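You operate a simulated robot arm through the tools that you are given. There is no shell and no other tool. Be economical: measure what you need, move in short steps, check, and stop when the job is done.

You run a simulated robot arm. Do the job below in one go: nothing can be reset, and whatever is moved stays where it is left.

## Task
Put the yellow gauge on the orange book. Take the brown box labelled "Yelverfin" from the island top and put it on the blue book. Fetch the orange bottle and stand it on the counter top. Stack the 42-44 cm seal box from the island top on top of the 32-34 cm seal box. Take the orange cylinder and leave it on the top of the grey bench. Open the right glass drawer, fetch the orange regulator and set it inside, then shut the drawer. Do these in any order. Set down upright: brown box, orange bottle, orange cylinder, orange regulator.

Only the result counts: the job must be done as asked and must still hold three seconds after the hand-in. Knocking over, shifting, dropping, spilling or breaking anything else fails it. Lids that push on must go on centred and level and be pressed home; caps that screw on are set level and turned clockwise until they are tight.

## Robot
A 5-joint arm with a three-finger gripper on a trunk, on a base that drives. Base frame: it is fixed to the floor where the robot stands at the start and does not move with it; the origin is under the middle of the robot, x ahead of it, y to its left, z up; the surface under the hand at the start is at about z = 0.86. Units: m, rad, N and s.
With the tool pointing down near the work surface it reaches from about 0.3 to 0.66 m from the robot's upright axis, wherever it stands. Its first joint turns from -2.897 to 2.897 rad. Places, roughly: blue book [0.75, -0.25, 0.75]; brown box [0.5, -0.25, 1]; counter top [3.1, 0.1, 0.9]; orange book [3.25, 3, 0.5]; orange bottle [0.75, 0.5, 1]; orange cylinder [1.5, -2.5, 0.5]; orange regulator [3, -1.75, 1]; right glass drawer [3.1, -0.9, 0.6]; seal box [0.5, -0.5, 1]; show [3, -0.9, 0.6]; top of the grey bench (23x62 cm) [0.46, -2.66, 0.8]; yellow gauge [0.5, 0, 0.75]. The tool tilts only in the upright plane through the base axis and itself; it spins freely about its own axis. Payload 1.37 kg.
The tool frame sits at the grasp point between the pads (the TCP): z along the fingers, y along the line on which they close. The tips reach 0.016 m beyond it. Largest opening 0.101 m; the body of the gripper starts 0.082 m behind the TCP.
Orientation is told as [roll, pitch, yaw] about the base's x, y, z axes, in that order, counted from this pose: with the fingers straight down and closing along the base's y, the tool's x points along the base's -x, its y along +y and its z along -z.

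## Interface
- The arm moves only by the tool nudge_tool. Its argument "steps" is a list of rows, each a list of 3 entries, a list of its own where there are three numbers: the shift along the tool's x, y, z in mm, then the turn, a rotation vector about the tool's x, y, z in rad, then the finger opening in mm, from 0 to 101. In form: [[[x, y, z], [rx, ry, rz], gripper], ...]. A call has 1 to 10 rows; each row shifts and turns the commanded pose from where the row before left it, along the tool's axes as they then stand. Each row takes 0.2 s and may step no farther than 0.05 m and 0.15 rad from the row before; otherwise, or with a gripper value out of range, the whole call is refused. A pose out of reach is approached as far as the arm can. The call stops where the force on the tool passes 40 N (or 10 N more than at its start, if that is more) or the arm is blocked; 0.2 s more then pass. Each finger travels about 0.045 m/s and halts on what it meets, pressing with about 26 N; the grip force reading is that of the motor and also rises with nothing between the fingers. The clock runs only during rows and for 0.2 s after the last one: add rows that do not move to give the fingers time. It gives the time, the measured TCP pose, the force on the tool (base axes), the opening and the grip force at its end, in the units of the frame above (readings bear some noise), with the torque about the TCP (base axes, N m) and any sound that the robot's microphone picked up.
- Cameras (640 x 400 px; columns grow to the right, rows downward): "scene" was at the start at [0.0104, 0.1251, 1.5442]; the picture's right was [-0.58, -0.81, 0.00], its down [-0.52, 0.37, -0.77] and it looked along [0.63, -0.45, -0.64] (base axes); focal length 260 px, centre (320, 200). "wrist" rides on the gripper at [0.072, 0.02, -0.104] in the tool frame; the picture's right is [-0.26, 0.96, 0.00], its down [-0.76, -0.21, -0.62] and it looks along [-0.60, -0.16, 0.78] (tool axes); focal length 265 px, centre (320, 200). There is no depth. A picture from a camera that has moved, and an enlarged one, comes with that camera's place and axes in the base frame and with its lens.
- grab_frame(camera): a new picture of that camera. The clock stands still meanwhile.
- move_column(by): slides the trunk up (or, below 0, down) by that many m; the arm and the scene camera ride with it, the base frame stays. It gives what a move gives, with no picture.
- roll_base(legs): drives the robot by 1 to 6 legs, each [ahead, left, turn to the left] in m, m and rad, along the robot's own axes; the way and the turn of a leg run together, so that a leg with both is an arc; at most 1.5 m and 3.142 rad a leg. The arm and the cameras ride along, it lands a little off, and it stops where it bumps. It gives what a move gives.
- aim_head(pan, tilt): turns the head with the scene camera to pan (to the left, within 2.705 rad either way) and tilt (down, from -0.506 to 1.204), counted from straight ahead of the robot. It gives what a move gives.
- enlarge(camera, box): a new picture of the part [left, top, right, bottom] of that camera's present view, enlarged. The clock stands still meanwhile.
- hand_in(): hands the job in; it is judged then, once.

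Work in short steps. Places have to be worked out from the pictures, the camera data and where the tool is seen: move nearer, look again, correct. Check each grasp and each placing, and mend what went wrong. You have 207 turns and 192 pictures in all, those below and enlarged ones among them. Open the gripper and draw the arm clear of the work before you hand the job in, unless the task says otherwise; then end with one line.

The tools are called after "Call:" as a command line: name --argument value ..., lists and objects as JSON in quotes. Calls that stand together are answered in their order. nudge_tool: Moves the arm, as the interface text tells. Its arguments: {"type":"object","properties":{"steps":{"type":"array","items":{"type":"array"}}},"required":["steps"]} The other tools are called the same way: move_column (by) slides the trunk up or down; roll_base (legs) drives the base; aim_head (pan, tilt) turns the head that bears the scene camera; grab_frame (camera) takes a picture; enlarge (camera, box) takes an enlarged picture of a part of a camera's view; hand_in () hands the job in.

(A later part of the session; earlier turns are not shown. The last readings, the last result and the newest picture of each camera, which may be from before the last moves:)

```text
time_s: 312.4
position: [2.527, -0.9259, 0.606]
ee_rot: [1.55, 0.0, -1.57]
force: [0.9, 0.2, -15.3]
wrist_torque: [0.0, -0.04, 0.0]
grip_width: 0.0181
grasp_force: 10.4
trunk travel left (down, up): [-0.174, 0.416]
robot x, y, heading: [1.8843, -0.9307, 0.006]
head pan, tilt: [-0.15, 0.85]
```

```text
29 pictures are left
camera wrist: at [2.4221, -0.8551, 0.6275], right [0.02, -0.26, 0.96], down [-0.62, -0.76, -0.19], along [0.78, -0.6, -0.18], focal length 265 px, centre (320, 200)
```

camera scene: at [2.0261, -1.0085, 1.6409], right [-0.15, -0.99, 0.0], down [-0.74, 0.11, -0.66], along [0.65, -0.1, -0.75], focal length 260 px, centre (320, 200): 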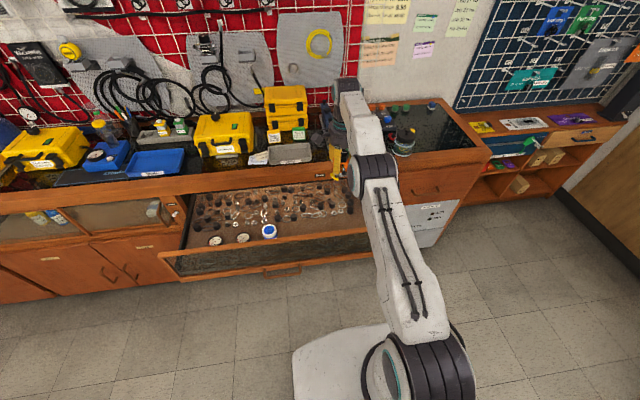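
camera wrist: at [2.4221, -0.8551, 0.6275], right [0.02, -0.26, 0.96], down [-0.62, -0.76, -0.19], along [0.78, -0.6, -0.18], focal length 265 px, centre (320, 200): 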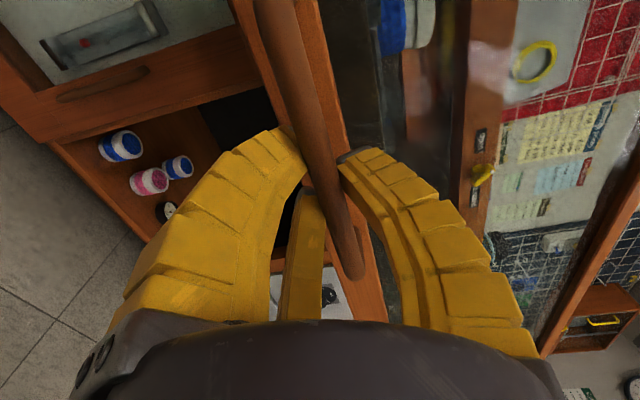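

Handle gripped. Push it in: 0.2 m, then the rest.

Call:
roll_base --legs '[[0.2, 0, 0], [0.09, 0, 0]]'

Call:
roll_base --legs '[[0.025, 0, 0]]'

Call:
grab_frame --camera "scene"

```text
time_s: 314.7
position: [2.8195, -0.9282, 0.6069]
ee_rot: [1.556, 0.0, -1.571]
force: [-1.8, -6.2, -18.0]
wrist_torque: [-0.15, -0.28, 0.18]
grip_width: 0.0157
grasp_force: 6.2
trunk travel left (down, up): [-0.174, 0.416]
robot x, y, heading: [2.1757, -0.9267, 0.002]
head pan, tilt: [-0.15, 0.85]
```

```text
time_s: 315.5
position: [2.8446, -0.9274, 0.6086]
ee_rot: [1.556, 0.001, -1.573]
force: [2.3, 0.0, -4.3]
wrist_torque: [0.01, -0.13, 0.01]
grip_width: 0.0127
grasp_force: 5.4
trunk travel left (down, up): [-0.174, 0.416]
robot x, y, heading: [2.2044, -0.9284, -0.001]
head pan, tilt: [-0.15, 0.85]
```

```text
28 pictures are left
camera scene: at [2.2212, -0.7634, 1.2299], right [-0.15, -0.99, 0.0], down [-0.74, 0.11, -0.66], along [0.65, -0.1, -0.75], focal length 260 px, centre (320, 200)
```

scene: 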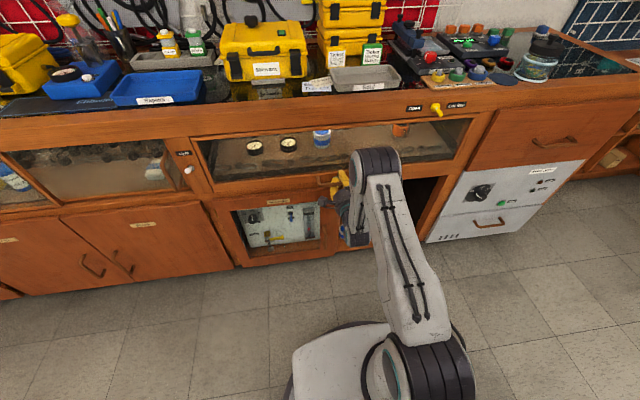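

Looks shut with the regulator standing inside. Push slightly more to be sure, then release and back off.

Call:
roll_base --legs '[[0.015, 0, 0]]'

Call:
enlarge --camera "scene" --box '[170, 90, 500, 230]'

```text
time_s: 316.4
position: [2.8547, -0.9292, 0.606]
ee_rot: [1.549, 0.001, -1.572]
force: [-13.2, -0.1, 3.6]
wrist_torque: [-0.02, 0.0, 0.03]
grip_width: 0.0058
grasp_force: 27.8
trunk travel left (down, up): [-0.174, 0.416]
robot x, y, heading: [2.2145, -0.9286, -0.0]
head pan, tilt: [-0.15, 0.85]
stopped in leg 1: the force on the tool passed its limit at 45 N (the readings are from after the stop); the commanded pose is now the measured one
```

```text
1.94 times, centred on (335, 160) of scene
camera zoom: at [2.2337, -0.7633, 1.23], right [-0.15, -0.99, 0.0], down [-0.74, 0.11, -0.66], along [0.65, -0.1, -0.75], focal length 505 px, centre (291, 278)
```

zoom: 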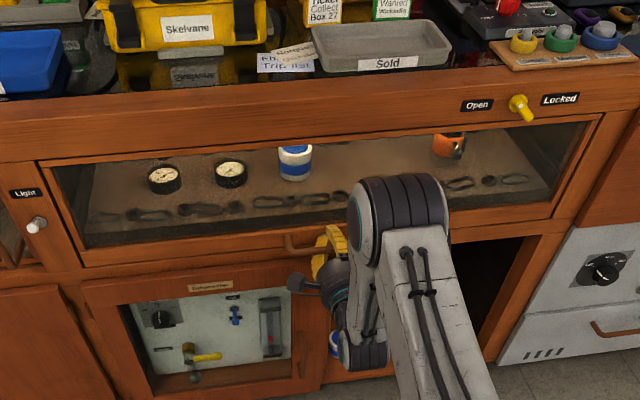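

Drawer is flush (45 N against the stop). Open fully, then back off and verify.

Call:
nudge_tool --steps '[[[0, 0, -3], [0, 0, 0], 40], [[0, 0, -3], [0, 0, 0], 80], [[0, 0, 0], [0, 0, 0], 101], [[0, 0, 0], [0, 0, 0], 101], [[0, 0, 0], [0, 0, 0], 101], [[0, 0, 0], [0, 0, 0], 101]]'

Call:
roll_base --legs '[[-0.45, 0, 0]]'

Call:
grab_frame --camera "scene"

```text
time_s: 317.8
position: [2.8494, -0.9278, 0.6057]
ee_rot: [1.548, 0.001, -1.572]
force: [0.4, -0.2, -0.3]
wrist_torque: [-0.03, 0.0, -0.01]
grip_width: 0.1007
grasp_force: 0.1
trunk travel left (down, up): [-0.174, 0.416]
robot x, y, heading: [2.2172, -0.9232, 0.001]
head pan, tilt: [-0.15, 0.85]
```

```text
time_s: 320.5
position: [2.3986, -0.9269, 0.6057]
ee_rot: [1.546, 0.0, -1.569]
force: [0.2, 1.0, -0.5]
wrist_torque: [-0.02, 0.01, 0.01]
grip_width: 0.1003
grasp_force: 0.0
trunk travel left (down, up): [-0.174, 0.416]
robot x, y, heading: [1.765, -0.9244, 0.007]
head pan, tilt: [-0.15, 0.85]
```

```text
26 pictures are left
camera scene: at [1.7832, -0.765, 1.2299], right [-0.14, -0.99, 0.0], down [-0.74, 0.11, -0.66], along [0.65, -0.09, -0.75], focal length 260 px, centre (320, 200)
```

scene: 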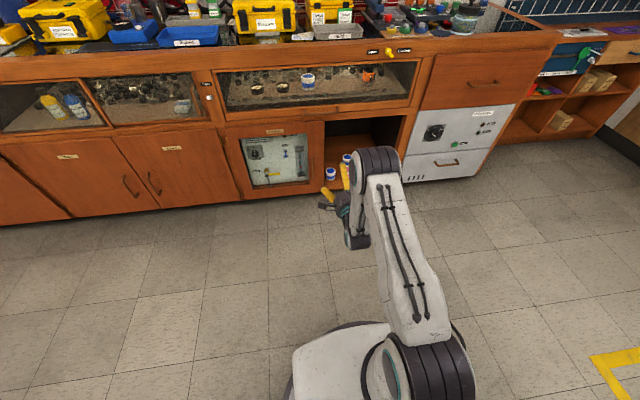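

Drawer job done. Now the orange cylinder near (1.5,−2.5). Restore the tool to vertical, raise the trunk, turn to face −y and approach.

Call:
nudge_tool --steps '[[[0, 20, 0], [0.145, 0, 0], 101], [[0, 20, 0], [0.145, 0, 0], 101], [[0, 20, 0], [0.145, 0, 0], 101], [[0, 0, 0], [0.145, 0, 0], 101], [[0, 0, 0], [0.145, 0, 0], 101], [[0, 0, 0], [0.145, 0, 0], 101], [[0, 0, 0], [0.145, 0, 0], 101], [[0, 0, 0], [0.145, 0, 0], 101], [[0, 0, 0], [0.145, 0, 0], 101], [[0, 0, 0], [0.145, 0, 0], 101]]'

Call:
move_column --by 0.4

Call:
roll_base --legs '[[0, 0, -1.577], [0.75, -0.26, 0]]'

Call:
aim_head --pan 0.0 --tilt 0.6

Call:
grab_frame --camera "scene"

```text
time_s: 322.7
position: [2.4074, -0.9278, 0.6647]
ee_rot: [0.097, 0.0, -1.569]
force: [1.0, -0.5, 0.8]
wrist_torque: [0.02, -0.04, -0.01]
grip_width: 0.1008
grasp_force: 0.1
trunk travel left (down, up): [-0.174, 0.416]
robot x, y, heading: [1.7659, -0.9258, 0.006]
head pan, tilt: [-0.15, 0.85]
```

```text
time_s: 326.6
position: [2.4083, -0.9266, 1.0646]
ee_rot: [0.097, -0.001, -1.569]
force: [0.6, 0.3, 0.5]
wrist_torque: [0.01, -0.03, 0.02]
grip_width: 0.1008
grasp_force: 0.1
trunk travel left (down, up): [-0.574, 0.016]
robot x, y, heading: [1.7668, -0.9308, 0.009]
head pan, tilt: [-0.15, 0.85]
```

```text
time_s: 334.6
position: [1.5452, -2.3291, 1.0629]
ee_rot: [0.098, 0.0, -3.113]
force: [0.6, -0.2, 0.2]
wrist_torque: [0.04, -0.01, -0.02]
grip_width: 0.1005
grasp_force: 0.1
trunk travel left (down, up): [-0.574, 0.016]
robot x, y, heading: [1.5249, -1.6883, -1.537]
head pan, tilt: [-0.15, 0.85]
```

```text
time_s: 335.4
position: [1.5448, -2.3281, 1.0637]
ee_rot: [0.098, 0.001, -3.111]
force: [-0.1, -0.8, -0.6]
wrist_torque: [0.02, 0.01, 0.01]
grip_width: 0.1006
grasp_force: 0.1
trunk travel left (down, up): [-0.574, 0.016]
robot x, y, heading: [1.5229, -1.6855, -1.535]
head pan, tilt: [0.0, 0.6]
```

```text
25 pictures are left
camera scene: at [1.703, -1.7102, 1.6508], right [-1.0, -0.03, 0.0], down [-0.02, 0.57, -0.82], along [0.03, -0.82, -0.57], focal length 260 px, centre (320, 200)
```

scene: 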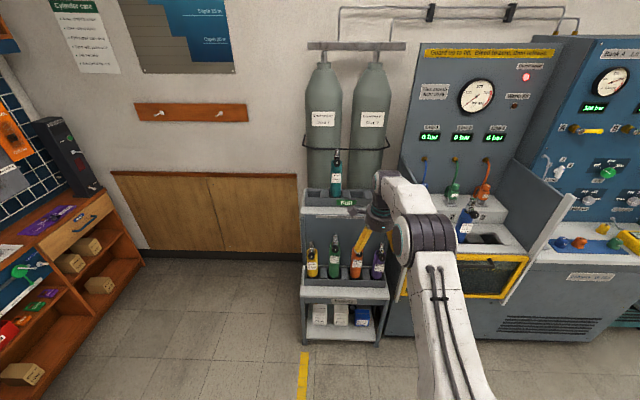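

The orange cylinder is in the front row of a small stand. Zoom in.

Call:
enlarge --camera "scene" --box '[290, 170, 410, 350]'

```text
2.22 times, centred on (350, 260) of scene
camera zoom: at [1.703, -1.7102, 1.6508], right [-1.0, -0.03, 0.0], down [-0.02, 0.57, -0.82], along [0.03, -0.82, -0.57], focal length 578 px, centre (253, 67)
```

zoom: 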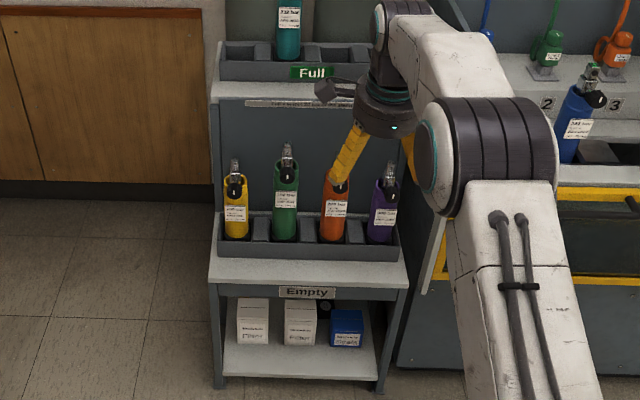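

I'll grasp the orange cylinder from the side with a horizontal tool (body ≈z 0.48–0.69 at ≈(1.537,−2.66), neighbours 12.5 cm apart). Back up a little, spin, tilt and lower the trunk.

Call:
roll_base --legs '[[-0.12, 0, -0.036]]'

Call:
nudge_tool --steps '[[[0, 0, 0], [0, 0, 0.145], 85], [[0, 0, 0], [0, 0, 0.145], 85], [[0, 0, 0], [0, 0, 0.145], 85], [[0, 0, 0], [0, 0, 0.145], 85], [[0, 0, 0], [0, 0, 0.145], 85], [[0, 0, 0], [0, 0, 0.145], 85], [[0, 0, 0], [0, 0, 0.145], 85], [[0, 0, 0], [0, 0, 0.145], 85], [[0, 0, 0], [0, 0, 0.145], 85], [[0, 0, 0], [0, 0, 0.145], 85]]'

Call:
nudge_tool --steps '[[[0, 0, 0], [0, 0, 0.12], 85], [[0, 0, 0], [0, 0.145, 0], 85], [[0, 0, 0], [0, 0.145, 0], 85], [[0, 0, 0], [0, 0.145, 0], 85], [[0, 0, 0], [0, 0.145, 0], 85], [[0, 0, 0], [0, 0.145, 0], 85], [[0, 0, 0], [0, 0.145, 0], 85], [[0, 0, 0], [0, 0.145, 0], 85], [[0, 0, 0], [0, 0.145, 0], 85], [[0, 0, 0], [0, 0.145, 0], 85]]'

Call:
nudge_tool --steps '[[[0, 0, 0], [0, 0.145, 0], 85]]'

Call:
move_column --by -0.4

Call:
grab_frame --camera "wrist"

```text
time_s: 336.6
position: [1.5189, -2.2124, 1.0651]
ee_rot: [0.1, 0.0, 3.135]
force: [0.3, 0.6, 1.3]
wrist_torque: [-0.02, 0.0, -0.03]
grip_width: 0.1009
grasp_force: 0.1
trunk travel left (down, up): [-0.574, 0.016]
robot x, y, heading: [1.5254, -1.5655, -1.569]
head pan, tilt: [0.0, 0.6]
```

```text
time_s: 338.8
position: [1.517, -2.211, 1.0646]
ee_rot: [0.011, 0.098, 1.693]
force: [-0.5, -0.4, -0.4]
wrist_torque: [-0.04, -0.01, 0.05]
grip_width: 0.0866
grasp_force: 1.5
trunk travel left (down, up): [-0.574, 0.016]
robot x, y, heading: [1.522, -1.5722, -1.572]
head pan, tilt: [0.0, 0.6]
```

```text
time_s: 341.0
position: [1.5703, -2.2099, 1.0637]
ee_rot: [0.634, 1.352, 2.299]
force: [-0.1, 0.5, 0.3]
wrist_torque: [0.01, -0.02, 0.02]
grip_width: 0.0865
grasp_force: 1.0
out of reach, approached as far as the arm can: row 1, 3, 4, 5, 6, 7, 8, 9, 10
trunk travel left (down, up): [-0.574, 0.016]
robot x, y, heading: [1.5251, -1.57, -1.575]
head pan, tilt: [0.0, 0.6]
```

```text
time_s: 341.4
position: [1.5828, -2.2114, 1.0657]
ee_rot: [1.338, 1.433, 3.012]
force: [0.3, -0.4, 0.8]
wrist_torque: [0.0, 0.01, 0.03]
grip_width: 0.0866
grasp_force: 1.4
out of reach, approached as far as the arm can: row 1
trunk travel left (down, up): [-0.574, 0.016]
robot x, y, heading: [1.5247, -1.5675, -1.575]
head pan, tilt: [0.0, 0.6]
```

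```text
time_s: 345.2
position: [1.5815, -2.2097, 0.6641]
ee_rot: [1.329, 1.436, 3.003]
force: [-0.4, -0.3, -0.2]
wrist_torque: [0.01, -0.01, 0.01]
grip_width: 0.0867
grasp_force: 1.3
trunk travel left (down, up): [-0.174, 0.416]
robot x, y, heading: [1.5259, -1.5698, -1.574]
head pan, tilt: [0.0, 0.6]
```

```text
23 pictures are left
camera wrist: at [1.5611, -2.1105, 0.7423], right [-0.99, -0.09, -0.14], down [0.04, 0.65, -0.76], along [0.16, -0.75, -0.64], focal length 265 px, centre (320, 200)
```

wrist: 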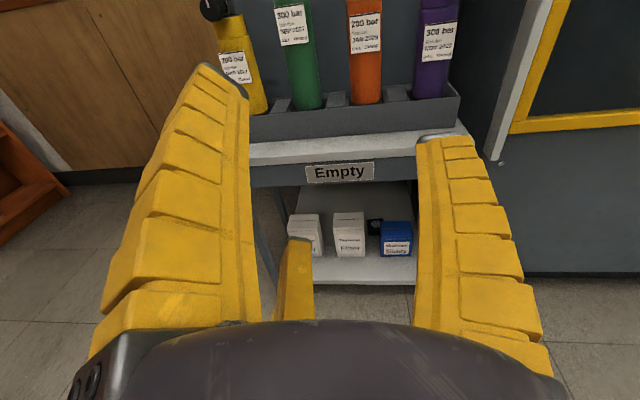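

Triangulated: cylinder ≈(1.545,−2.638), bin wall top z≈0.556. Approach to y≈−2.50 first with lateral correction.

Call:
roll_base --legs '[[0.29, -0.036, 0]]'

Call:
nudge_tool --steps '[[[-12, 0, 0], [0, 0, 0], 80], [[0, 0, 0], [0, 0, 0], 80]]'

Call:
grab_frame --camera "wrist"

```text
time_s: 347.3
position: [1.5473, -2.4979, 0.6646]
ee_rot: [1.332, 1.434, 3.005]
force: [-0.2, -0.4, 0.5]
wrist_torque: [0.0, 0.0, -0.01]
grip_width: 0.0869
grasp_force: 1.4
trunk travel left (down, up): [-0.174, 0.416]
robot x, y, heading: [1.4861, -1.8591, -1.571]
head pan, tilt: [0.0, 0.6]
```

```text
time_s: 347.9
position: [1.5455, -2.4989, 0.6527]
ee_rot: [1.331, 1.434, 3.005]
force: [-0.6, -0.9, -0.4]
wrist_torque: [0.03, 0.01, -0.03]
grip_width: 0.0821
grasp_force: 1.8
trunk travel left (down, up): [-0.174, 0.416]
robot x, y, heading: [1.4881, -1.8583, -1.573]
head pan, tilt: [0.0, 0.6]
```

```text
22 pictures are left
camera wrist: at [1.5255, -2.3992, 0.7302], right [-0.99, -0.1, -0.14], down [0.04, 0.65, -0.76], along [0.16, -0.75, -0.64], focal length 265 px, centre (320, 200)
```

wrist: 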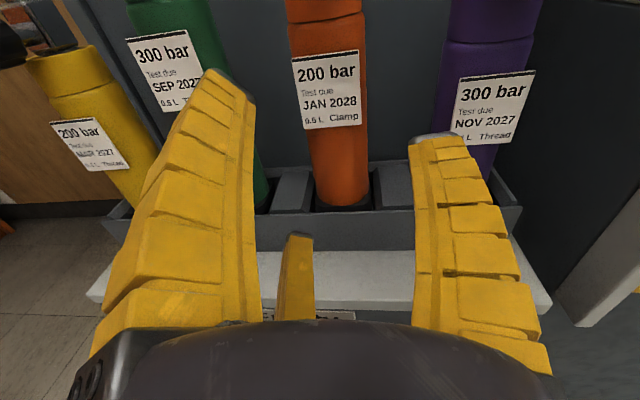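

Aligned with the cylinder (front surface y≈−2.60). Advance 0.133 m and grip.

Call:
roll_base --legs '[[0.133, 0, 0]]'

Call:
nudge_tool --steps '[[[0, 0, 0], [0, 0, 0], 65], [[0, 0, 0], [0, 0, 0], 50], [[0, 0, 0], [0, 0, 0], 40], [[0, 0, 0], [0, 0, 0], 40], [[0, 0, 0], [0, 0, 0], 40]]'

Call:
grab_frame --camera "wrist"

```text
time_s: 349.2
position: [1.5516, -2.6163, 0.6526]
ee_rot: [1.295, 1.439, 2.978]
force: [3.1, 1.7, 1.0]
wrist_torque: [0.03, -0.17, 0.03]
grip_width: 0.0834
grasp_force: 2.5
trunk travel left (down, up): [-0.174, 0.416]
robot x, y, heading: [1.491, -1.9795, -1.571]
head pan, tilt: [0.0, 0.6]
stopped in leg 1: the force on the tool passed its limit at 94 N (the readings are from after the stop); the commanded pose is now the measured one
```

```text
time_s: 350.4
position: [1.5518, -2.6173, 0.6514]
ee_rot: [1.277, 1.439, 2.958]
force: [11.3, 15.3, 0.2]
wrist_torque: [0.79, -1.5, 0.3]
grip_width: 0.0667
grasp_force: 26.0
trunk travel left (down, up): [-0.174, 0.416]
robot x, y, heading: [1.4878, -1.9808, -1.571]
head pan, tilt: [0.0, 0.6]
```

```text
21 pictures are left
camera wrist: at [1.5304, -2.5179, 0.7293], right [-0.98, -0.1, -0.14], down [0.04, 0.66, -0.75], along [0.17, -0.75, -0.64], focal length 265 px, centre (320, 200)
```

wrist: 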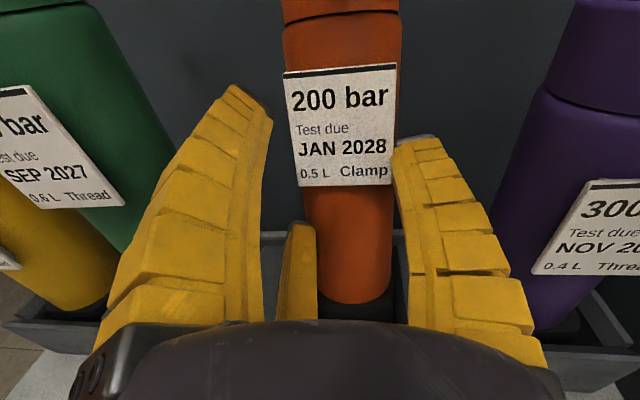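

The opening was too narrow for this off-axis grasp (blocked by the cylinder itself). Back up 4 cm, open fully, and re-advance further.

Call:
nudge_tool --steps '[[[0, 0, 0], [0, 0, 0], 101], [[0, 0, 0], [0, 0, 0], 101], [[0, 0, 0], [0, 0, 0], 101]]'

Call:
roll_base --legs '[[-0.05, 0, 0]]'

Call:
grab_frame --camera "wrist"

```text
time_s: 351.2
position: [1.5504, -2.6181, 0.6522]
ee_rot: [1.297, 1.437, 2.976]
force: [0.9, 0.6, 0.5]
wrist_torque: [-0.03, -0.01, 0.01]
grip_width: 0.1012
grasp_force: 0.1
trunk travel left (down, up): [-0.174, 0.416]
robot x, y, heading: [1.4902, -1.9778, -1.574]
head pan, tilt: [0.0, 0.6]
```

```text
time_s: 352.1
position: [1.5502, -2.5675, 0.6517]
ee_rot: [1.294, 1.438, 2.974]
force: [1.0, 0.0, -1.3]
wrist_torque: [-0.03, 0.0, 0.03]
grip_width: 0.1007
grasp_force: 0.0
trunk travel left (down, up): [-0.174, 0.416]
robot x, y, heading: [1.4869, -1.9298, -1.563]
head pan, tilt: [0.0, 0.6]
```

```text
20 pictures are left
camera wrist: at [1.529, -2.4695, 0.7296], right [-0.99, -0.1, -0.14], down [0.04, 0.66, -0.75], along [0.17, -0.75, -0.64], focal length 265 px, centre (320, 200)
```

wrist: 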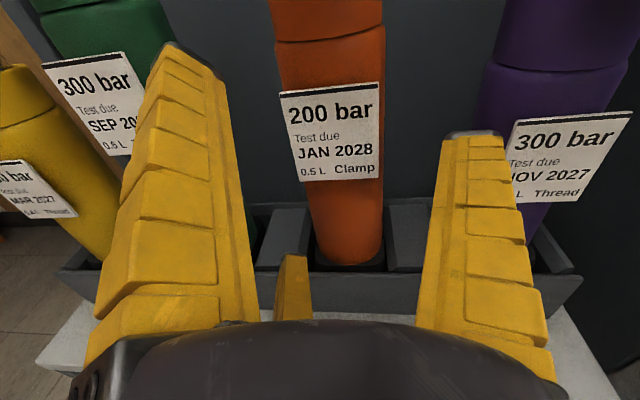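

Cylinder centre ≈(1.543,−2.625). Advance 6 cm with 5 mm lateral offset, then close.

Call:
roll_base --legs '[[0.062, 0.005, -0.008]]'

Call:
nudge_tool --steps '[[[0, 0, 0], [0, 0, 0], 80], [[0, 0, 0], [0, 0, 0], 60], [[0, 0, 0], [0, 0, 0], 40], [[0, 0, 0], [0, 0, 0], 40], [[0, 0, 0], [0, 0, 0], 40]]'

Call:
grab_frame --camera "wrist"

```text
time_s: 353.1
position: [1.5516, -2.6306, 0.6526]
ee_rot: [1.314, 1.437, 2.989]
force: [12.2, 0.5, 5.5]
wrist_torque: [0.08, -0.83, -0.08]
grip_width: 0.1013
grasp_force: 0.0
trunk travel left (down, up): [-0.174, 0.416]
robot x, y, heading: [1.495, -1.9964, -1.58]
head pan, tilt: [0.0, 0.6]
```

```text
time_s: 354.3
position: [1.5533, -2.6326, 0.6515]
ee_rot: [1.285, 1.437, 2.962]
force: [14.9, 5.0, -0.9]
wrist_torque: [0.44, -1.65, 0.12]
grip_width: 0.0875
grasp_force: 26.1
trunk travel left (down, up): [-0.174, 0.416]
robot x, y, heading: [1.4937, -1.9901, -1.576]
head pan, tilt: [0.0, 0.6]
```

```text
19 pictures are left
camera wrist: at [1.5317, -2.5326, 0.7293], right [-0.99, -0.1, -0.14], down [0.04, 0.66, -0.75], along [0.17, -0.75, -0.64], focal length 265 px, centre (320, 200)
```

wrist: 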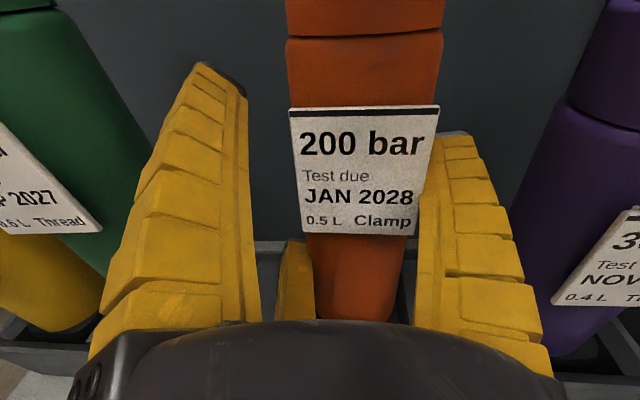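

The grip is skewed because the hand is rolled ~0.127 rad. Open, de-roll, re-centre and close again.

Call:
nudge_tool --steps '[[[0, 0, 0], [0, 0, 0], 101], [[0, 0, 0], [0, 0, 0], 101], [[0, 0, -10], [0, 0, 0.127], 101], [[0, 0, 0], [0, 0, 0], 101]]'

Call:
roll_base --legs '[[0.02, -0.006, 0]]'

Call:
nudge_tool --steps '[[[0, 0, 0], [0, 0, 0], 80], [[0, 0, 0], [0, 0, 0], 60], [[0, 0, 0], [0, 0, 0], 40], [[0, 0, 0], [0, 0, 0], 40], [[0, 0, 0], [0, 0, 0], 40]]'

Call:
grab_frame --camera "wrist"

```text
time_s: 355.3
position: [1.5487, -2.6228, 0.6535]
ee_rot: [1.323, 1.435, 2.99]
force: [9.6, -2.8, 2.1]
wrist_torque: [-0.17, -0.65, -0.02]
grip_width: 0.1011
grasp_force: 0.0
out of reach, approached as far as the arm can: row 3
trunk travel left (down, up): [-0.174, 0.416]
robot x, y, heading: [1.4906, -1.9973, -1.577]
head pan, tilt: [0.0, 0.6]
```

```text
time_s: 356.1
position: [1.546, -2.6398, 0.6556]
ee_rot: [1.376, 1.438, 3.052]
force: [28.6, 13.4, 21.3]
wrist_torque: [1.08, -2.23, 0.04]
grip_width: 0.1017
grasp_force: 0.1
trunk travel left (down, up): [-0.174, 0.416]
robot x, y, heading: [1.4866, -2.0174, -1.577]
head pan, tilt: [0.0, 0.6]
```

```text
time_s: 357.3
position: [1.5501, -2.6411, 0.6538]
ee_rot: [1.324, 1.441, 3.006]
force: [21.8, 13.1, -0.3]
wrist_torque: [1.18, -2.18, -0.09]
grip_width: 0.0981
grasp_force: 26.3
trunk travel left (down, up): [-0.174, 0.416]
robot x, y, heading: [1.4885, -2.01, -1.581]
head pan, tilt: [0.0, 0.6]
```

```text
18 pictures are left
camera wrist: at [1.5269, -2.5417, 0.7303], right [-0.98, -0.1, -0.14], down [0.04, 0.65, -0.76], along [0.17, -0.75, -0.64], focal length 265 px, centre (320, 200)
```

wrist: 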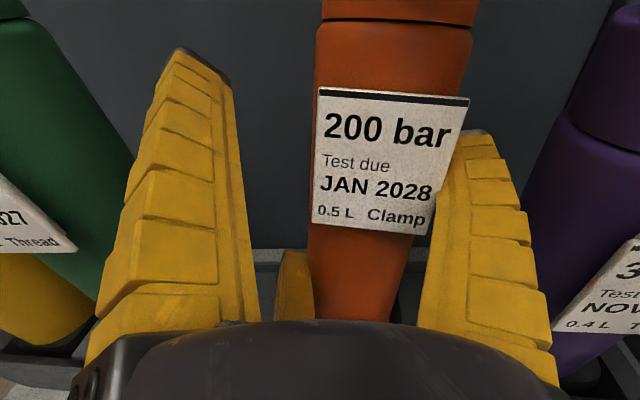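

The side grasp is too tight for this hand. I'll switch to a top grasp around the cylinder's upper body with a small forward tilt. Open, back away, raise, and un-tilt to ~0.3 rad.

Call:
nudge_tool --steps '[[[0, 0, 0], [0, 0, 0], 101], [[0, 0, 0], [0, 0, 0], 101], [[0, 0, 0], [0, 0, 0], 101]]'

Call:
roll_base --legs '[[-0.2, 0, 0]]'

Call:
move_column --by 0.2

Call:
nudge_tool --steps '[[[0, 0, 0], [0, -0.145, 0], 101], [[0, 0, 0], [0, -0.145, 0], 101], [[0, 0, 0], [0, -0.145, 0], 101], [[0, 0, 0], [0, -0.145, 0], 101], [[0, 0, 0], [0, -0.145, 0], 101], [[0, 0, 0], [0, -0.145, 0], 101], [[0, 0, 0], [0, -0.145, 0], 101], [[0, 0, 0], [0, -0.145, 0], 101], [[0, 0, 0], [0, -0.1, 0], 101]]'

Call:
grab_frame --camera "scene"

```text
time_s: 358.1
position: [1.5474, -2.6403, 0.6564]
ee_rot: [1.384, 1.44, 3.062]
force: [17.7, 7.7, 8.5]
wrist_torque: [0.61, -1.52, 0.04]
grip_width: 0.1012
grasp_force: 8.2
trunk travel left (down, up): [-0.174, 0.416]
robot x, y, heading: [1.4863, -2.0139, -1.575]
head pan, tilt: [0.0, 0.6]
```

```text
time_s: 359.6
position: [1.546, -2.446, 0.6553]
ee_rot: [1.355, 1.437, 3.03]
force: [0.2, -0.6, 0.0]
wrist_torque: [0.0, 0.01, 0.03]
grip_width: 0.1005
grasp_force: 0.1
trunk travel left (down, up): [-0.174, 0.416]
robot x, y, heading: [1.4919, -1.8155, -1.584]
head pan, tilt: [0.0, 0.6]
```

```text
time_s: 361.8
position: [1.5459, -2.4469, 0.853]
ee_rot: [1.357, 1.439, 3.03]
force: [0.1, 0.3, 0.6]
wrist_torque: [0.02, 0.02, -0.01]
grip_width: 0.1008
grasp_force: 0.1
trunk travel left (down, up): [-0.374, 0.216]
robot x, y, heading: [1.4895, -1.817, -1.575]
head pan, tilt: [0.0, 0.6]
```

```text
time_s: 363.8
position: [1.4411, -2.448, 0.8544]
ee_rot: [0.068, 0.294, 1.72]
force: [-0.5, 0.5, 0.1]
wrist_torque: [0.0, 0.01, -0.05]
grip_width: 0.1002
grasp_force: 0.0
out of reach, approached as far as the arm can: row 1, 2, 3, 4, 5, 6, 7, 8, 9
trunk travel left (down, up): [-0.374, 0.216]
robot x, y, heading: [1.4896, -1.8142, -1.577]
head pan, tilt: [0.0, 0.6]
```

```text
17 pictures are left
camera scene: at [1.6642, -1.8477, 1.4509], right [-1.0, 0.01, 0.0], down [0.0, 0.56, -0.83], along [-0.01, -0.82, -0.57], focal length 260 px, centre (320, 200)
```

scene: 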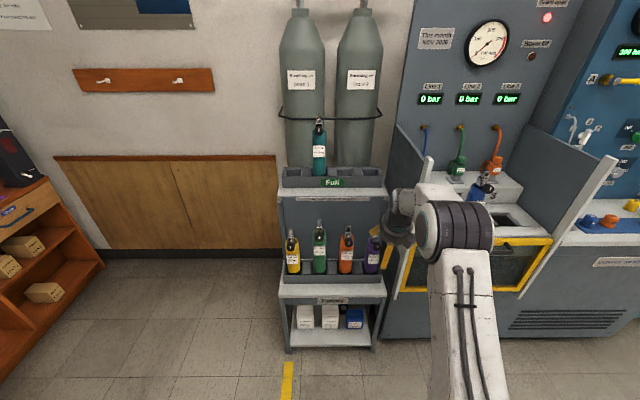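

Orange cylinder is undisturbed; valve top z≈0.79. Drive so the tilted hand is over it.

Call:
roll_base --legs '[[0.145, 0.107, 0.006]]'

Call:
grab_frame --camera "wrist"

```text
time_s: 365.3
position: [1.5525, -2.5917, 0.8543]
ee_rot: [0.067, 0.293, 1.729]
force: [0.1, -1.2, -0.5]
wrist_torque: [0.01, -0.01, 0.0]
grip_width: 0.1005
grasp_force: 0.0
trunk travel left (down, up): [-0.374, 0.216]
robot x, y, heading: [1.5973, -1.9618, -1.564]
head pan, tilt: [0.0, 0.6]
```

```text
16 pictures are left
camera wrist: at [1.5461, -2.6324, 0.9764], right [-0.99, 0.12, -0.01], down [0.1, 0.93, 0.36], along [0.05, 0.36, -0.93], focal length 265 px, centre (320, 200)
```

wrist: 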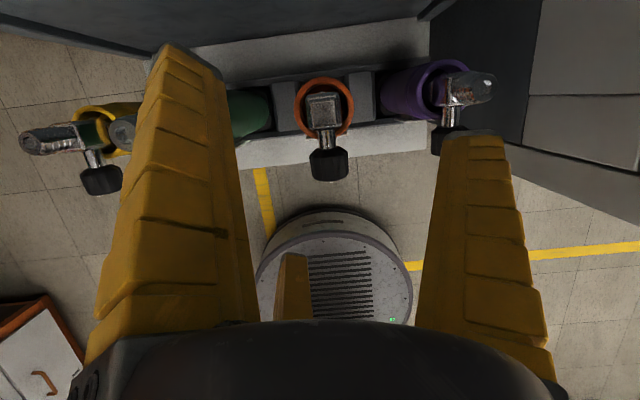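

Axis of the cylinder ≈(1.545,−2.625); the black knob points toward +y, so I spin the hand 30° to straddle it, then descend partway.

Call:
nudge_tool --steps '[[[-10, 2.5, 0], [0, 0, 0], 101], [[0, 0, 0], [0, 0, 0.13], 101], [[0, 0, 0], [0, 0, 0.13], 101], [[0, 0, 0], [0, 0, 0.13], 101], [[0, 0, 0], [0, 0, 0.13], 101], [[0, 0, 40], [0, 0, 0], 101], [[0, 0, 35], [0, 0, 0], 101]]'

Call:
grab_frame --camera "wrist"

```text
time_s: 366.9
position: [1.5341, -2.6053, 0.7793]
ee_rot: [0.041, 0.298, 1.607]
force: [-0.8, 0.9, -0.9]
wrist_torque: [0.02, 0.02, 0.02]
grip_width: 0.1009
grasp_force: 0.1
out of reach, approached as far as the arm can: row 2, 3, 4, 5
trunk travel left (down, up): [-0.374, 0.216]
robot x, y, heading: [1.5921, -1.9589, -1.572]
head pan, tilt: [0.0, 0.6]
```

```text
15 pictures are left
camera wrist: at [1.519, -2.6439, 0.9014], right [-0.97, 0.23, -0.04], down [0.2, 0.91, 0.36], along [0.12, 0.34, -0.93], focal length 265 px, centre (320, 200)
```

wrist: 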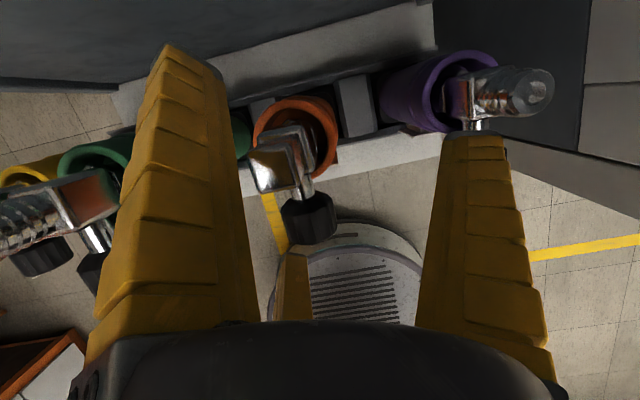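

The spin joint is at its limit in that direction. Rise 40 mm and spin 90° the other way instead (equivalent finger layout).

Call:
nudge_tool --steps '[[[0, 0, -45], [0, 0, 0], 101], [[0, 0, 0], [0, 0, -0.145], 101], [[0, 0, 0], [0, 0, -0.145], 101], [[0, 0, 0], [0, 0, -0.145], 101], [[0, 0, 0], [0, 0, -0.145], 101], [[0, 0, 0], [0, 0, -0.145], 101], [[0, 0, 0], [0, 0, -0.145], 101], [[0, 0, 0], [0, 0, -0.145], 101], [[0, 0, 0], [0, 0, -0.145], 101], [[0, 0, 0], [0, 0, -0.145], 101]]'

Call:
nudge_tool --steps '[[[0, 0, 0], [0, 0, -0.145], 101], [[0, 0, 0], [0, 0, -0.145], 101]]'

Call:
grab_frame --camera "wrist"

```text
time_s: 369.1
position: [1.5356, -2.5895, 0.823]
ee_rot: [0.298, 0.039, 2.915]
force: [-0.1, 0.1, -0.2]
wrist_torque: [0.03, 0.0, 0.0]
grip_width: 0.1005
grasp_force: 0.1
trunk travel left (down, up): [-0.374, 0.216]
robot x, y, heading: [1.5919, -1.9593, -1.572]
head pan, tilt: [0.0, 0.6]
```

```text
time_s: 369.7
position: [1.5341, -2.5899, 0.8237]
ee_rot: [0.298, -0.048, -3.092]
force: [0.2, -0.4, 0.2]
wrist_torque: [0.03, -0.02, -0.02]
grip_width: 0.1006
grasp_force: 0.2
trunk travel left (down, up): [-0.374, 0.216]
robot x, y, heading: [1.5955, -1.9585, -1.573]
head pan, tilt: [0.0, 0.6]
```

```text
14 pictures are left
camera wrist: at [1.6114, -2.5758, 0.9253], right [-0.2, -0.93, 0.3], down [-0.75, 0.34, 0.57], along [-0.63, -0.1, -0.77], focal length 265 px, centre (320, 200)
```

wrist: 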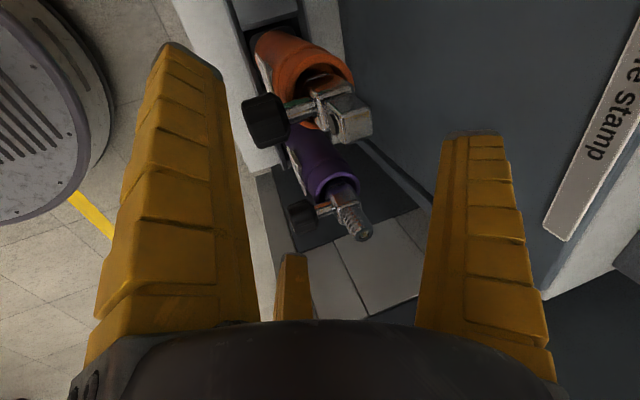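

Best estimate of the axis: (1.546,−2.626). Shift 16 mm and descend along the tool to TCP z≈0.712.

Call:
nudge_tool --steps '[[[16, 2.4, 0], [0, 0, 0], 101], [[0, 0, 40], [0, 0, 0], 101], [[0, 0, 40], [0, 0, 0], 101], [[0, 0, 20], [0, 0, 0], 101], [[0, 0, 15], [0, 0, 0], 101]]'

Call:
grab_frame --camera "wrist"

```text
time_s: 370.9
position: [1.5489, -2.6273, 0.7216]
ee_rot: [0.319, -0.042, -3.093]
force: [2.1, -5.2, 33.8]
wrist_torque: [0.47, 0.0, -0.02]
grip_width: 0.1013
grasp_force: 0.0
trunk travel left (down, up): [-0.374, 0.216]
robot x, y, heading: [1.5951, -1.9629, -1.574]
head pan, tilt: [0.0, 0.6]
```

```text
13 pictures are left
camera wrist: at [1.624, -2.6111, 0.8245], right [-0.21, -0.93, 0.31], down [-0.75, 0.35, 0.56], along [-0.63, -0.12, -0.77], focal length 265 px, centre (320, 200)
```

wrist: 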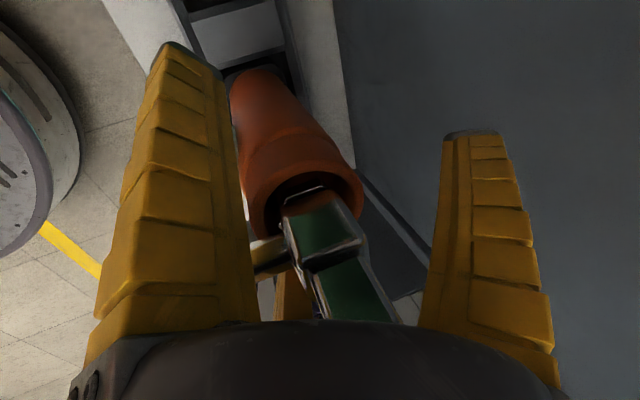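

The valve touches the palm (34 N), with the body inside the fingers. Back off 4 mm and close.

Call:
nudge_tool --steps '[[[0, 0, -4], [0, 0, 0], 101], [[0, 0, 0], [0, 0, 0], 75], [[0, 0, 0], [0, 0, 0], 55], [[0, 0, 0], [0, 0, 0], 40], [[0, 0, 0], [0, 0, 0], 40], [[0, 0, 0], [0, 0, 0], 40]]'

Call:
move_column --by 0.05

Call:
grab_frame --camera "wrist"

```text
time_s: 372.3
position: [1.549, -2.6238, 0.7227]
ee_rot: [0.306, -0.039, -3.092]
force: [2.9, -2.7, 31.3]
wrist_torque: [1.39, 0.44, 0.07]
grip_width: 0.0615
grasp_force: 26.2
trunk travel left (down, up): [-0.374, 0.216]
robot x, y, heading: [1.5943, -1.9612, -1.574]
head pan, tilt: [0.0, 0.6]
```

```text
time_s: 373.2
position: [1.5493, -2.6242, 0.7669]
ee_rot: [0.297, -0.039, -3.092]
force: [0.2, 0.3, -0.9]
wrist_torque: [0.02, 0.03, 0.01]
grip_width: 0.0441
grasp_force: 3.1
trunk travel left (down, up): [-0.424, 0.166]
robot x, y, heading: [1.5943, -1.9605, -1.57]
head pan, tilt: [0.0, 0.6]
```

```text
12 pictures are left
camera wrist: at [1.6233, -2.6093, 0.8694], right [-0.21, -0.93, 0.29], down [-0.75, 0.34, 0.56], along [-0.62, -0.1, -0.77], focal length 265 px, centre (320, 200)
```

wrist: 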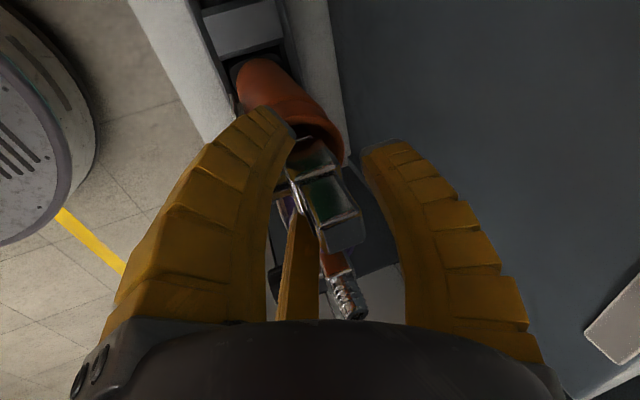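

It slipped off the rounded shoulder. Retry with less tilt (≈0.1 rad) so I can reach deeper on the straight body: open, rise, un-tilt, recentre, and descend.

Call:
nudge_tool --steps '[[[0, 0, 0], [0, 0, 0], 101], [[0, 0, 0], [0, 0, 0], 101], [[0, 0, -40], [0, 0, 0], 101], [[0, 0, -25], [0.1, 0, 0], 101], [[-5, 8, 0], [0.1, 0, 0], 101], [[0, 0, 0], [0, 0, 0], 101]]'

Call:
grab_frame --camera "wrist"

```text
time_s: 374.6
position: [1.5434, -2.6133, 0.8312]
ee_rot: [0.101, -0.014, -3.089]
force: [-0.2, 0.0, 0.2]
wrist_torque: [0.04, 0.03, -0.05]
grip_width: 0.1007
grasp_force: 0.1
trunk travel left (down, up): [-0.424, 0.166]
robot x, y, heading: [1.5986, -1.9595, -1.568]
head pan, tilt: [0.0, 0.6]
```

```text
11 pictures are left
camera wrist: at [1.617, -2.6195, 0.9356], right [-0.21, -0.97, 0.1], down [-0.76, 0.23, 0.61], along [-0.61, 0.05, -0.79], focal length 265 px, centre (320, 200)
```

wrist: 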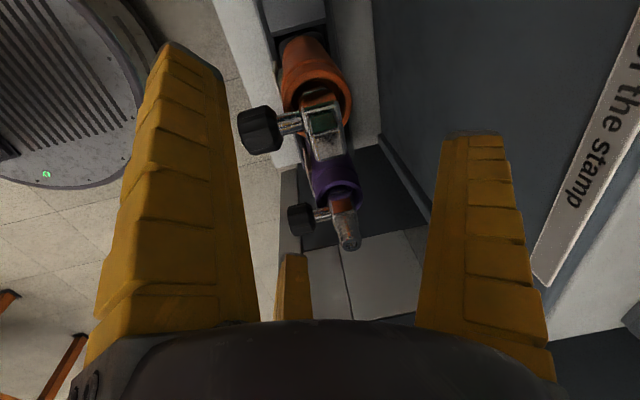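

Centre confirmed at y −2.626. Nudge +4 mm in x and descend.

Call:
nudge_tool --steps '[[[4, 0, 40], [0, 0, 0], 101], [[0, 0, 40], [0, 0, 0], 101], [[0, 0, 30], [0, 0, 0], 101], [[0, 0, 10], [0, 0, 0], 101], [[0, 0, 8], [0, 0, 0], 101]]'

Call:
nudge_tool --steps '[[[0, 0, -2], [0, 0, 0], 80], [[0, 0, 0], [0, 0, 0], 60], [[0, 0, 0], [0, 0, 0], 45], [[0, 0, 0], [0, 0, 0], 40], [[0, 0, 0], [0, 0, 0], 40], [[0, 0, 0], [0, 0, 0], 40]]'

Call:
move_column --by 0.03

```text
time_s: 375.7
position: [1.5433, -2.6322, 0.7218]
ee_rot: [0.127, -0.017, -3.088]
force: [0.6, 3.2, 18.5]
wrist_torque: [0.05, -0.17, 0.0]
grip_width: 0.1005
grasp_force: 0.1
trunk travel left (down, up): [-0.424, 0.166]
robot x, y, heading: [1.5946, -1.9605, -1.567]
head pan, tilt: [0.0, 0.6]
stopped in row 5: the force on the tool passed its limit at 46 N (the readings are from after the stop); the commanded pose is now the measured one
```

```text
time_s: 377.1
position: [1.5448, -2.6276, 0.7206]
ee_rot: [0.118, -0.017, -3.088]
force: [10.0, 10.5, 25.9]
wrist_torque: [1.17, -1.34, 0.11]
grip_width: 0.0616
grasp_force: 16.2
trunk travel left (down, up): [-0.424, 0.166]
robot x, y, heading: [1.5941, -1.9604, -1.569]
head pan, tilt: [0.0, 0.6]
```

```text
time_s: 377.9
position: [1.5422, -2.6296, 0.7486]
ee_rot: [0.119, -0.017, -3.09]
force: [0.4, -0.1, -0.9]
wrist_torque: [0.0, -0.01, -0.02]
grip_width: 0.0444
grasp_force: 2.7
trunk travel left (down, up): [-0.454, 0.136]
robot x, y, heading: [1.5962, -1.9637, -1.564]
head pan, tilt: [0.0, 0.6]
```

The shoulder is too rounded to hold, but the fingers are now around the valve just above the body. Close firmly on the valve and test-lift.

Call:
nudge_tool --steps '[[[0, 0, 0], [0, 0, 0], 25], [[0, 0, 0], [0, 0, 0], 10], [[0, 0, 0], [0, 0, 0], 5], [[0, 0, 0], [0, 0, 0], 5], [[0, 0, 0], [0, 0, 0], 5]]'

Call:
move_column --by 0.03

```text
time_s: 379.1
position: [1.5436, -2.6314, 0.7487]
ee_rot: [0.12, -0.017, -3.09]
force: [1.5, -0.2, 0.0]
wrist_torque: [-0.34, -0.04, 0.02]
grip_width: 0.0305
grasp_force: 19.0
trunk travel left (down, up): [-0.454, 0.136]
robot x, y, heading: [1.5963, -1.9568, -1.566]
head pan, tilt: [0.0, 0.6]
```

```text
time_s: 379.8
position: [1.5418, -2.6305, 0.7786]
ee_rot: [0.116, -0.015, -3.09]
force: [-0.5, -0.6, -9.1]
wrist_torque: [-0.33, 0.02, -0.01]
grip_width: 0.0276
grasp_force: 18.4
trunk travel left (down, up): [-0.484, 0.106]
robot x, y, heading: [1.5972, -1.9604, -1.572]
head pan, tilt: [0.0, 0.6]
```

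It holds (9 N load). Lift another 10 cm and check.

Call:
move_column --by 0.1

Call:
grab_frame --camera "scene"

```text
time_s: 381.2
position: [1.5429, -2.6306, 0.8786]
ee_rot: [0.118, -0.015, -3.09]
force: [-0.4, 0.4, -10.3]
wrist_torque: [-0.1, 0.0, 0.0]
grip_width: 0.0261
grasp_force: 17.8
trunk travel left (down, up): [-0.584, 0.006]
robot x, y, heading: [1.5903, -1.9575, -1.569]
head pan, tilt: [0.0, 0.6]
```

```text
10 pictures are left
camera scene: at [1.7705, -1.9909, 1.6608], right [-1.0, 0.0, 0.0], down [0.0, 0.57, -0.82], along [0.0, -0.82, -0.57], focal length 260 px, centre (320, 200)
```

scene: 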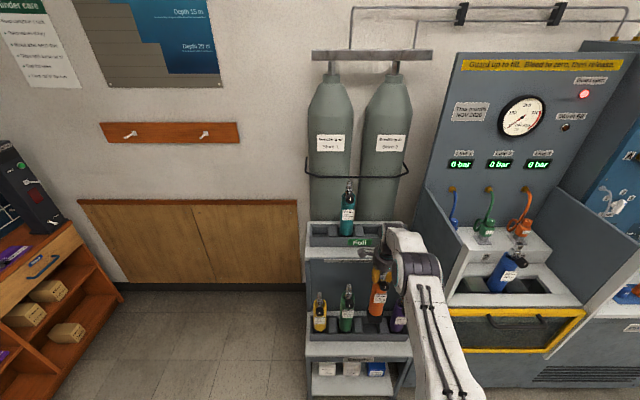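

The cylinder hangs upright. Back out, raise the hand, and move right to the grey bench (x≈0.47).

Call:
roll_base --legs '[[-0.4, 0, 0]]'

Call:
nudge_tool --steps '[[[0, 0, -40], [0, 0, 0], 5], [[0, 0, -40], [0, 0, 0], 5], [[0, 0, -40], [0, 0, 0], 5], [[0, 0, -40], [0, 0, 0], 5], [[0, 0, -40], [0, 0, 0], 5], [[0, 0, -40], [0, 0, 0], 5]]'

Call:
roll_base --legs '[[0, -1.1, 0]]'

Call:
aim_head --pan -0.1 --tilt 0.65

Call:
grab_frame --camera "scene"

```text
time_s: 383.7
position: [1.5401, -2.2218, 0.8781]
ee_rot: [0.119, -0.017, -3.094]
force: [0.0, 0.6, -9.8]
wrist_torque: [-0.08, 0.0, 0.0]
grip_width: 0.0257
grasp_force: 17.9
trunk travel left (down, up): [-0.584, 0.006]
robot x, y, heading: [1.5939, -1.5486, -1.568]
head pan, tilt: [0.0, 0.6]
```

```text
time_s: 385.1
position: [1.5414, -2.1917, 1.117]
ee_rot: [0.117, -0.015, -3.093]
force: [-1.3, 0.8, -11.0]
wrist_torque: [-0.12, -0.02, 0.0]
grip_width: 0.026
grasp_force: 17.5
trunk travel left (down, up): [-0.584, 0.006]
robot x, y, heading: [1.5946, -1.5496, -1.575]
head pan, tilt: [0.0, 0.6]
```

```text
time_s: 390.7
position: [0.4385, -2.1887, 1.117]
ee_rot: [0.117, -0.015, -3.096]
force: [-0.1, -0.5, -9.5]
wrist_torque: [-0.12, -0.03, -0.02]
grip_width: 0.0261
grasp_force: 17.9
trunk travel left (down, up): [-0.584, 0.006]
robot x, y, heading: [0.4896, -1.5496, -1.58]
head pan, tilt: [0.0, 0.6]
```

```text
time_s: 391.4
position: [0.4385, -2.1885, 1.1158]
ee_rot: [0.115, -0.017, -3.095]
force: [0.5, 0.9, -10.4]
wrist_torque: [-0.1, -0.01, 0.01]
grip_width: 0.026
grasp_force: 17.2
trunk travel left (down, up): [-0.584, 0.006]
robot x, y, heading: [0.4915, -1.5479, -1.578]
head pan, tilt: [-0.099, 0.649]
```

```text
9 pictures are left
camera scene: at [0.6608, -1.5779, 1.6565], right [-0.99, 0.1, 0.0], down [0.06, 0.6, -0.8], along [-0.08, -0.79, -0.61], focal length 260 px, centre (320, 200)
```

scene: 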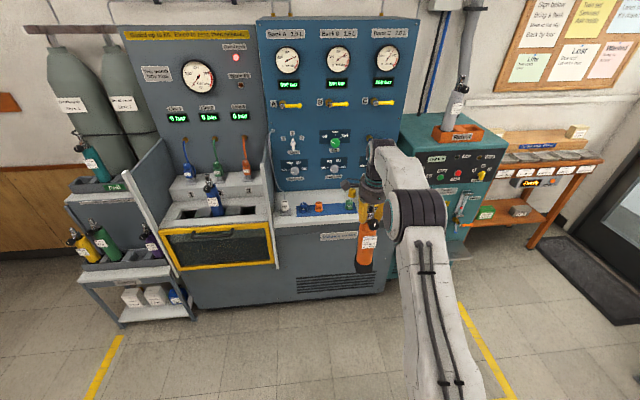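

Zoom in on the grey bench's ledge and the cylinder.

Call:
enlarge --camera "scene" --box '[260, 160, 420, 290]'

```text
3.08 times, centred on (340, 225) of scene
camera zoom: at [0.6608, -1.5779, 1.6565], right [-0.99, 0.1, 0.0], down [0.06, 0.6, -0.8], along [-0.08, -0.79, -0.61], focal length 800 px, centre (258, 123)
```

zoom: 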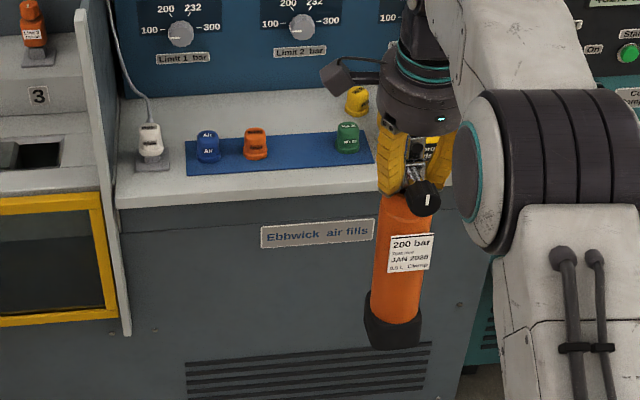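

Right of the blue mat (x<0.35) the bench seems free but is hidden from this view; check with the wrist camera.

Call:
grab_frame --camera "wrist"

```text
7 pictures are left
camera wrist: at [0.5125, -2.1939, 1.2211], right [-0.22, -0.97, 0.12], down [-0.76, 0.24, 0.6], along [-0.61, 0.04, -0.79], focal length 265 px, centre (320, 200)
```

wrist: 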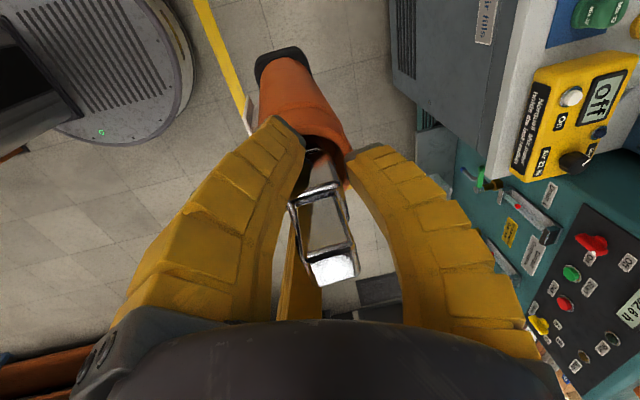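

A yellow meter occupies the right end. The back strip behind the blue mat (y≈−2.69…−2.78) at x≈0.565, between the panel knobs, is the best free place. Raise 4 cm, drive there.

Call:
nudge_tool --steps '[[[0, 0, -35], [0, 0, 0], 5], [[0, 0, 0], [0, 0, 0], 5]]'

Call:
roll_base --legs '[[0, 0.137, 0.008], [0.4, 0, 0]]'

Call:
roll_base --legs '[[0.135, 0, 0]]'

Call:
enlarge --camera "scene" --box '[230, 150, 410, 300]'

```text
time_s: 392.0
position: [0.4402, -2.1858, 1.1521]
ee_rot: [0.116, -0.015, -3.097]
force: [0.6, 0.8, -10.4]
wrist_torque: [-0.16, -0.01, 0.01]
grip_width: 0.0261
grasp_force: 17.3
trunk travel left (down, up): [-0.584, 0.006]
robot x, y, heading: [0.4929, -1.5469, -1.574]
head pan, tilt: [-0.099, 0.649]
```

```text
time_s: 395.4
position: [0.5733, -2.5802, 1.1514]
ee_rot: [0.115, -0.015, -3.097]
force: [-0.4, 0.1, -11.1]
wrist_torque: [-0.16, -0.06, 0.0]
grip_width: 0.0263
grasp_force: 18.1
trunk travel left (down, up): [-0.584, 0.006]
robot x, y, heading: [0.6299, -1.9451, -1.579]
head pan, tilt: [-0.099, 0.649]
```

```text
time_s: 396.7
position: [0.5709, -2.7184, 1.1507]
ee_rot: [0.117, -0.015, -3.1]
force: [-0.2, -0.4, -11.1]
wrist_torque: [-0.17, 0.0, 0.0]
grip_width: 0.0259
grasp_force: 17.4
trunk travel left (down, up): [-0.584, 0.006]
robot x, y, heading: [0.6274, -2.0813, -1.579]
head pan, tilt: [-0.099, 0.649]
```

```text
2.67 times, centred on (320, 225) of scene
camera zoom: at [0.7949, -2.1124, 1.6565], right [-0.99, 0.11, 0.0], down [0.07, 0.6, -0.8], along [-0.09, -0.79, -0.61], focal length 694 px, centre (320, 133)
```

zoom: 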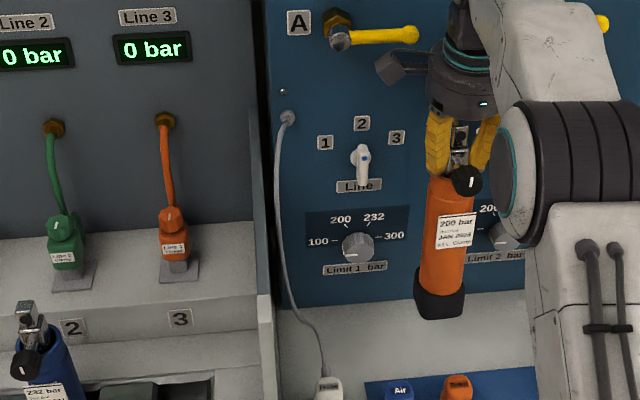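

The cylinder is over the free strip behind the mat. Lower gently along the tool axis.

Call:
nudge_tool --steps '[[[0, 0, 40], [0, 0, 0], 5], [[0, 0, 30], [0, 0, 0], 5], [[0, 0, 8], [0, 0, 0], 5]]'

Call:
nudge_tool --steps '[[[0, 0, 5], [0, 0, 0], 5], [[0, 0, 5], [0, 0, 0], 5], [[0, 0, 4], [0, 0, 0], 5]]'

```text
time_s: 397.5
position: [0.5702, -2.726, 1.0735]
ee_rot: [0.114, -0.016, -3.099]
force: [0.0, -0.1, -9.9]
wrist_torque: [-0.16, 0.02, 0.0]
grip_width: 0.0262
grasp_force: 17.5
trunk travel left (down, up): [-0.584, 0.006]
robot x, y, heading: [0.6237, -2.0842, -1.577]
head pan, tilt: [-0.099, 0.649]
```

```text
time_s: 398.3
position: [0.5688, -2.7285, 1.0599]
ee_rot: [0.116, -0.017, -3.1]
force: [-0.6, -0.1, -10.0]
wrist_torque: [-0.16, 0.0, 0.0]
grip_width: 0.0263
grasp_force: 17.6
trunk travel left (down, up): [-0.584, 0.006]
robot x, y, heading: [0.626, -2.0816, -1.576]
head pan, tilt: [-0.099, 0.649]
```

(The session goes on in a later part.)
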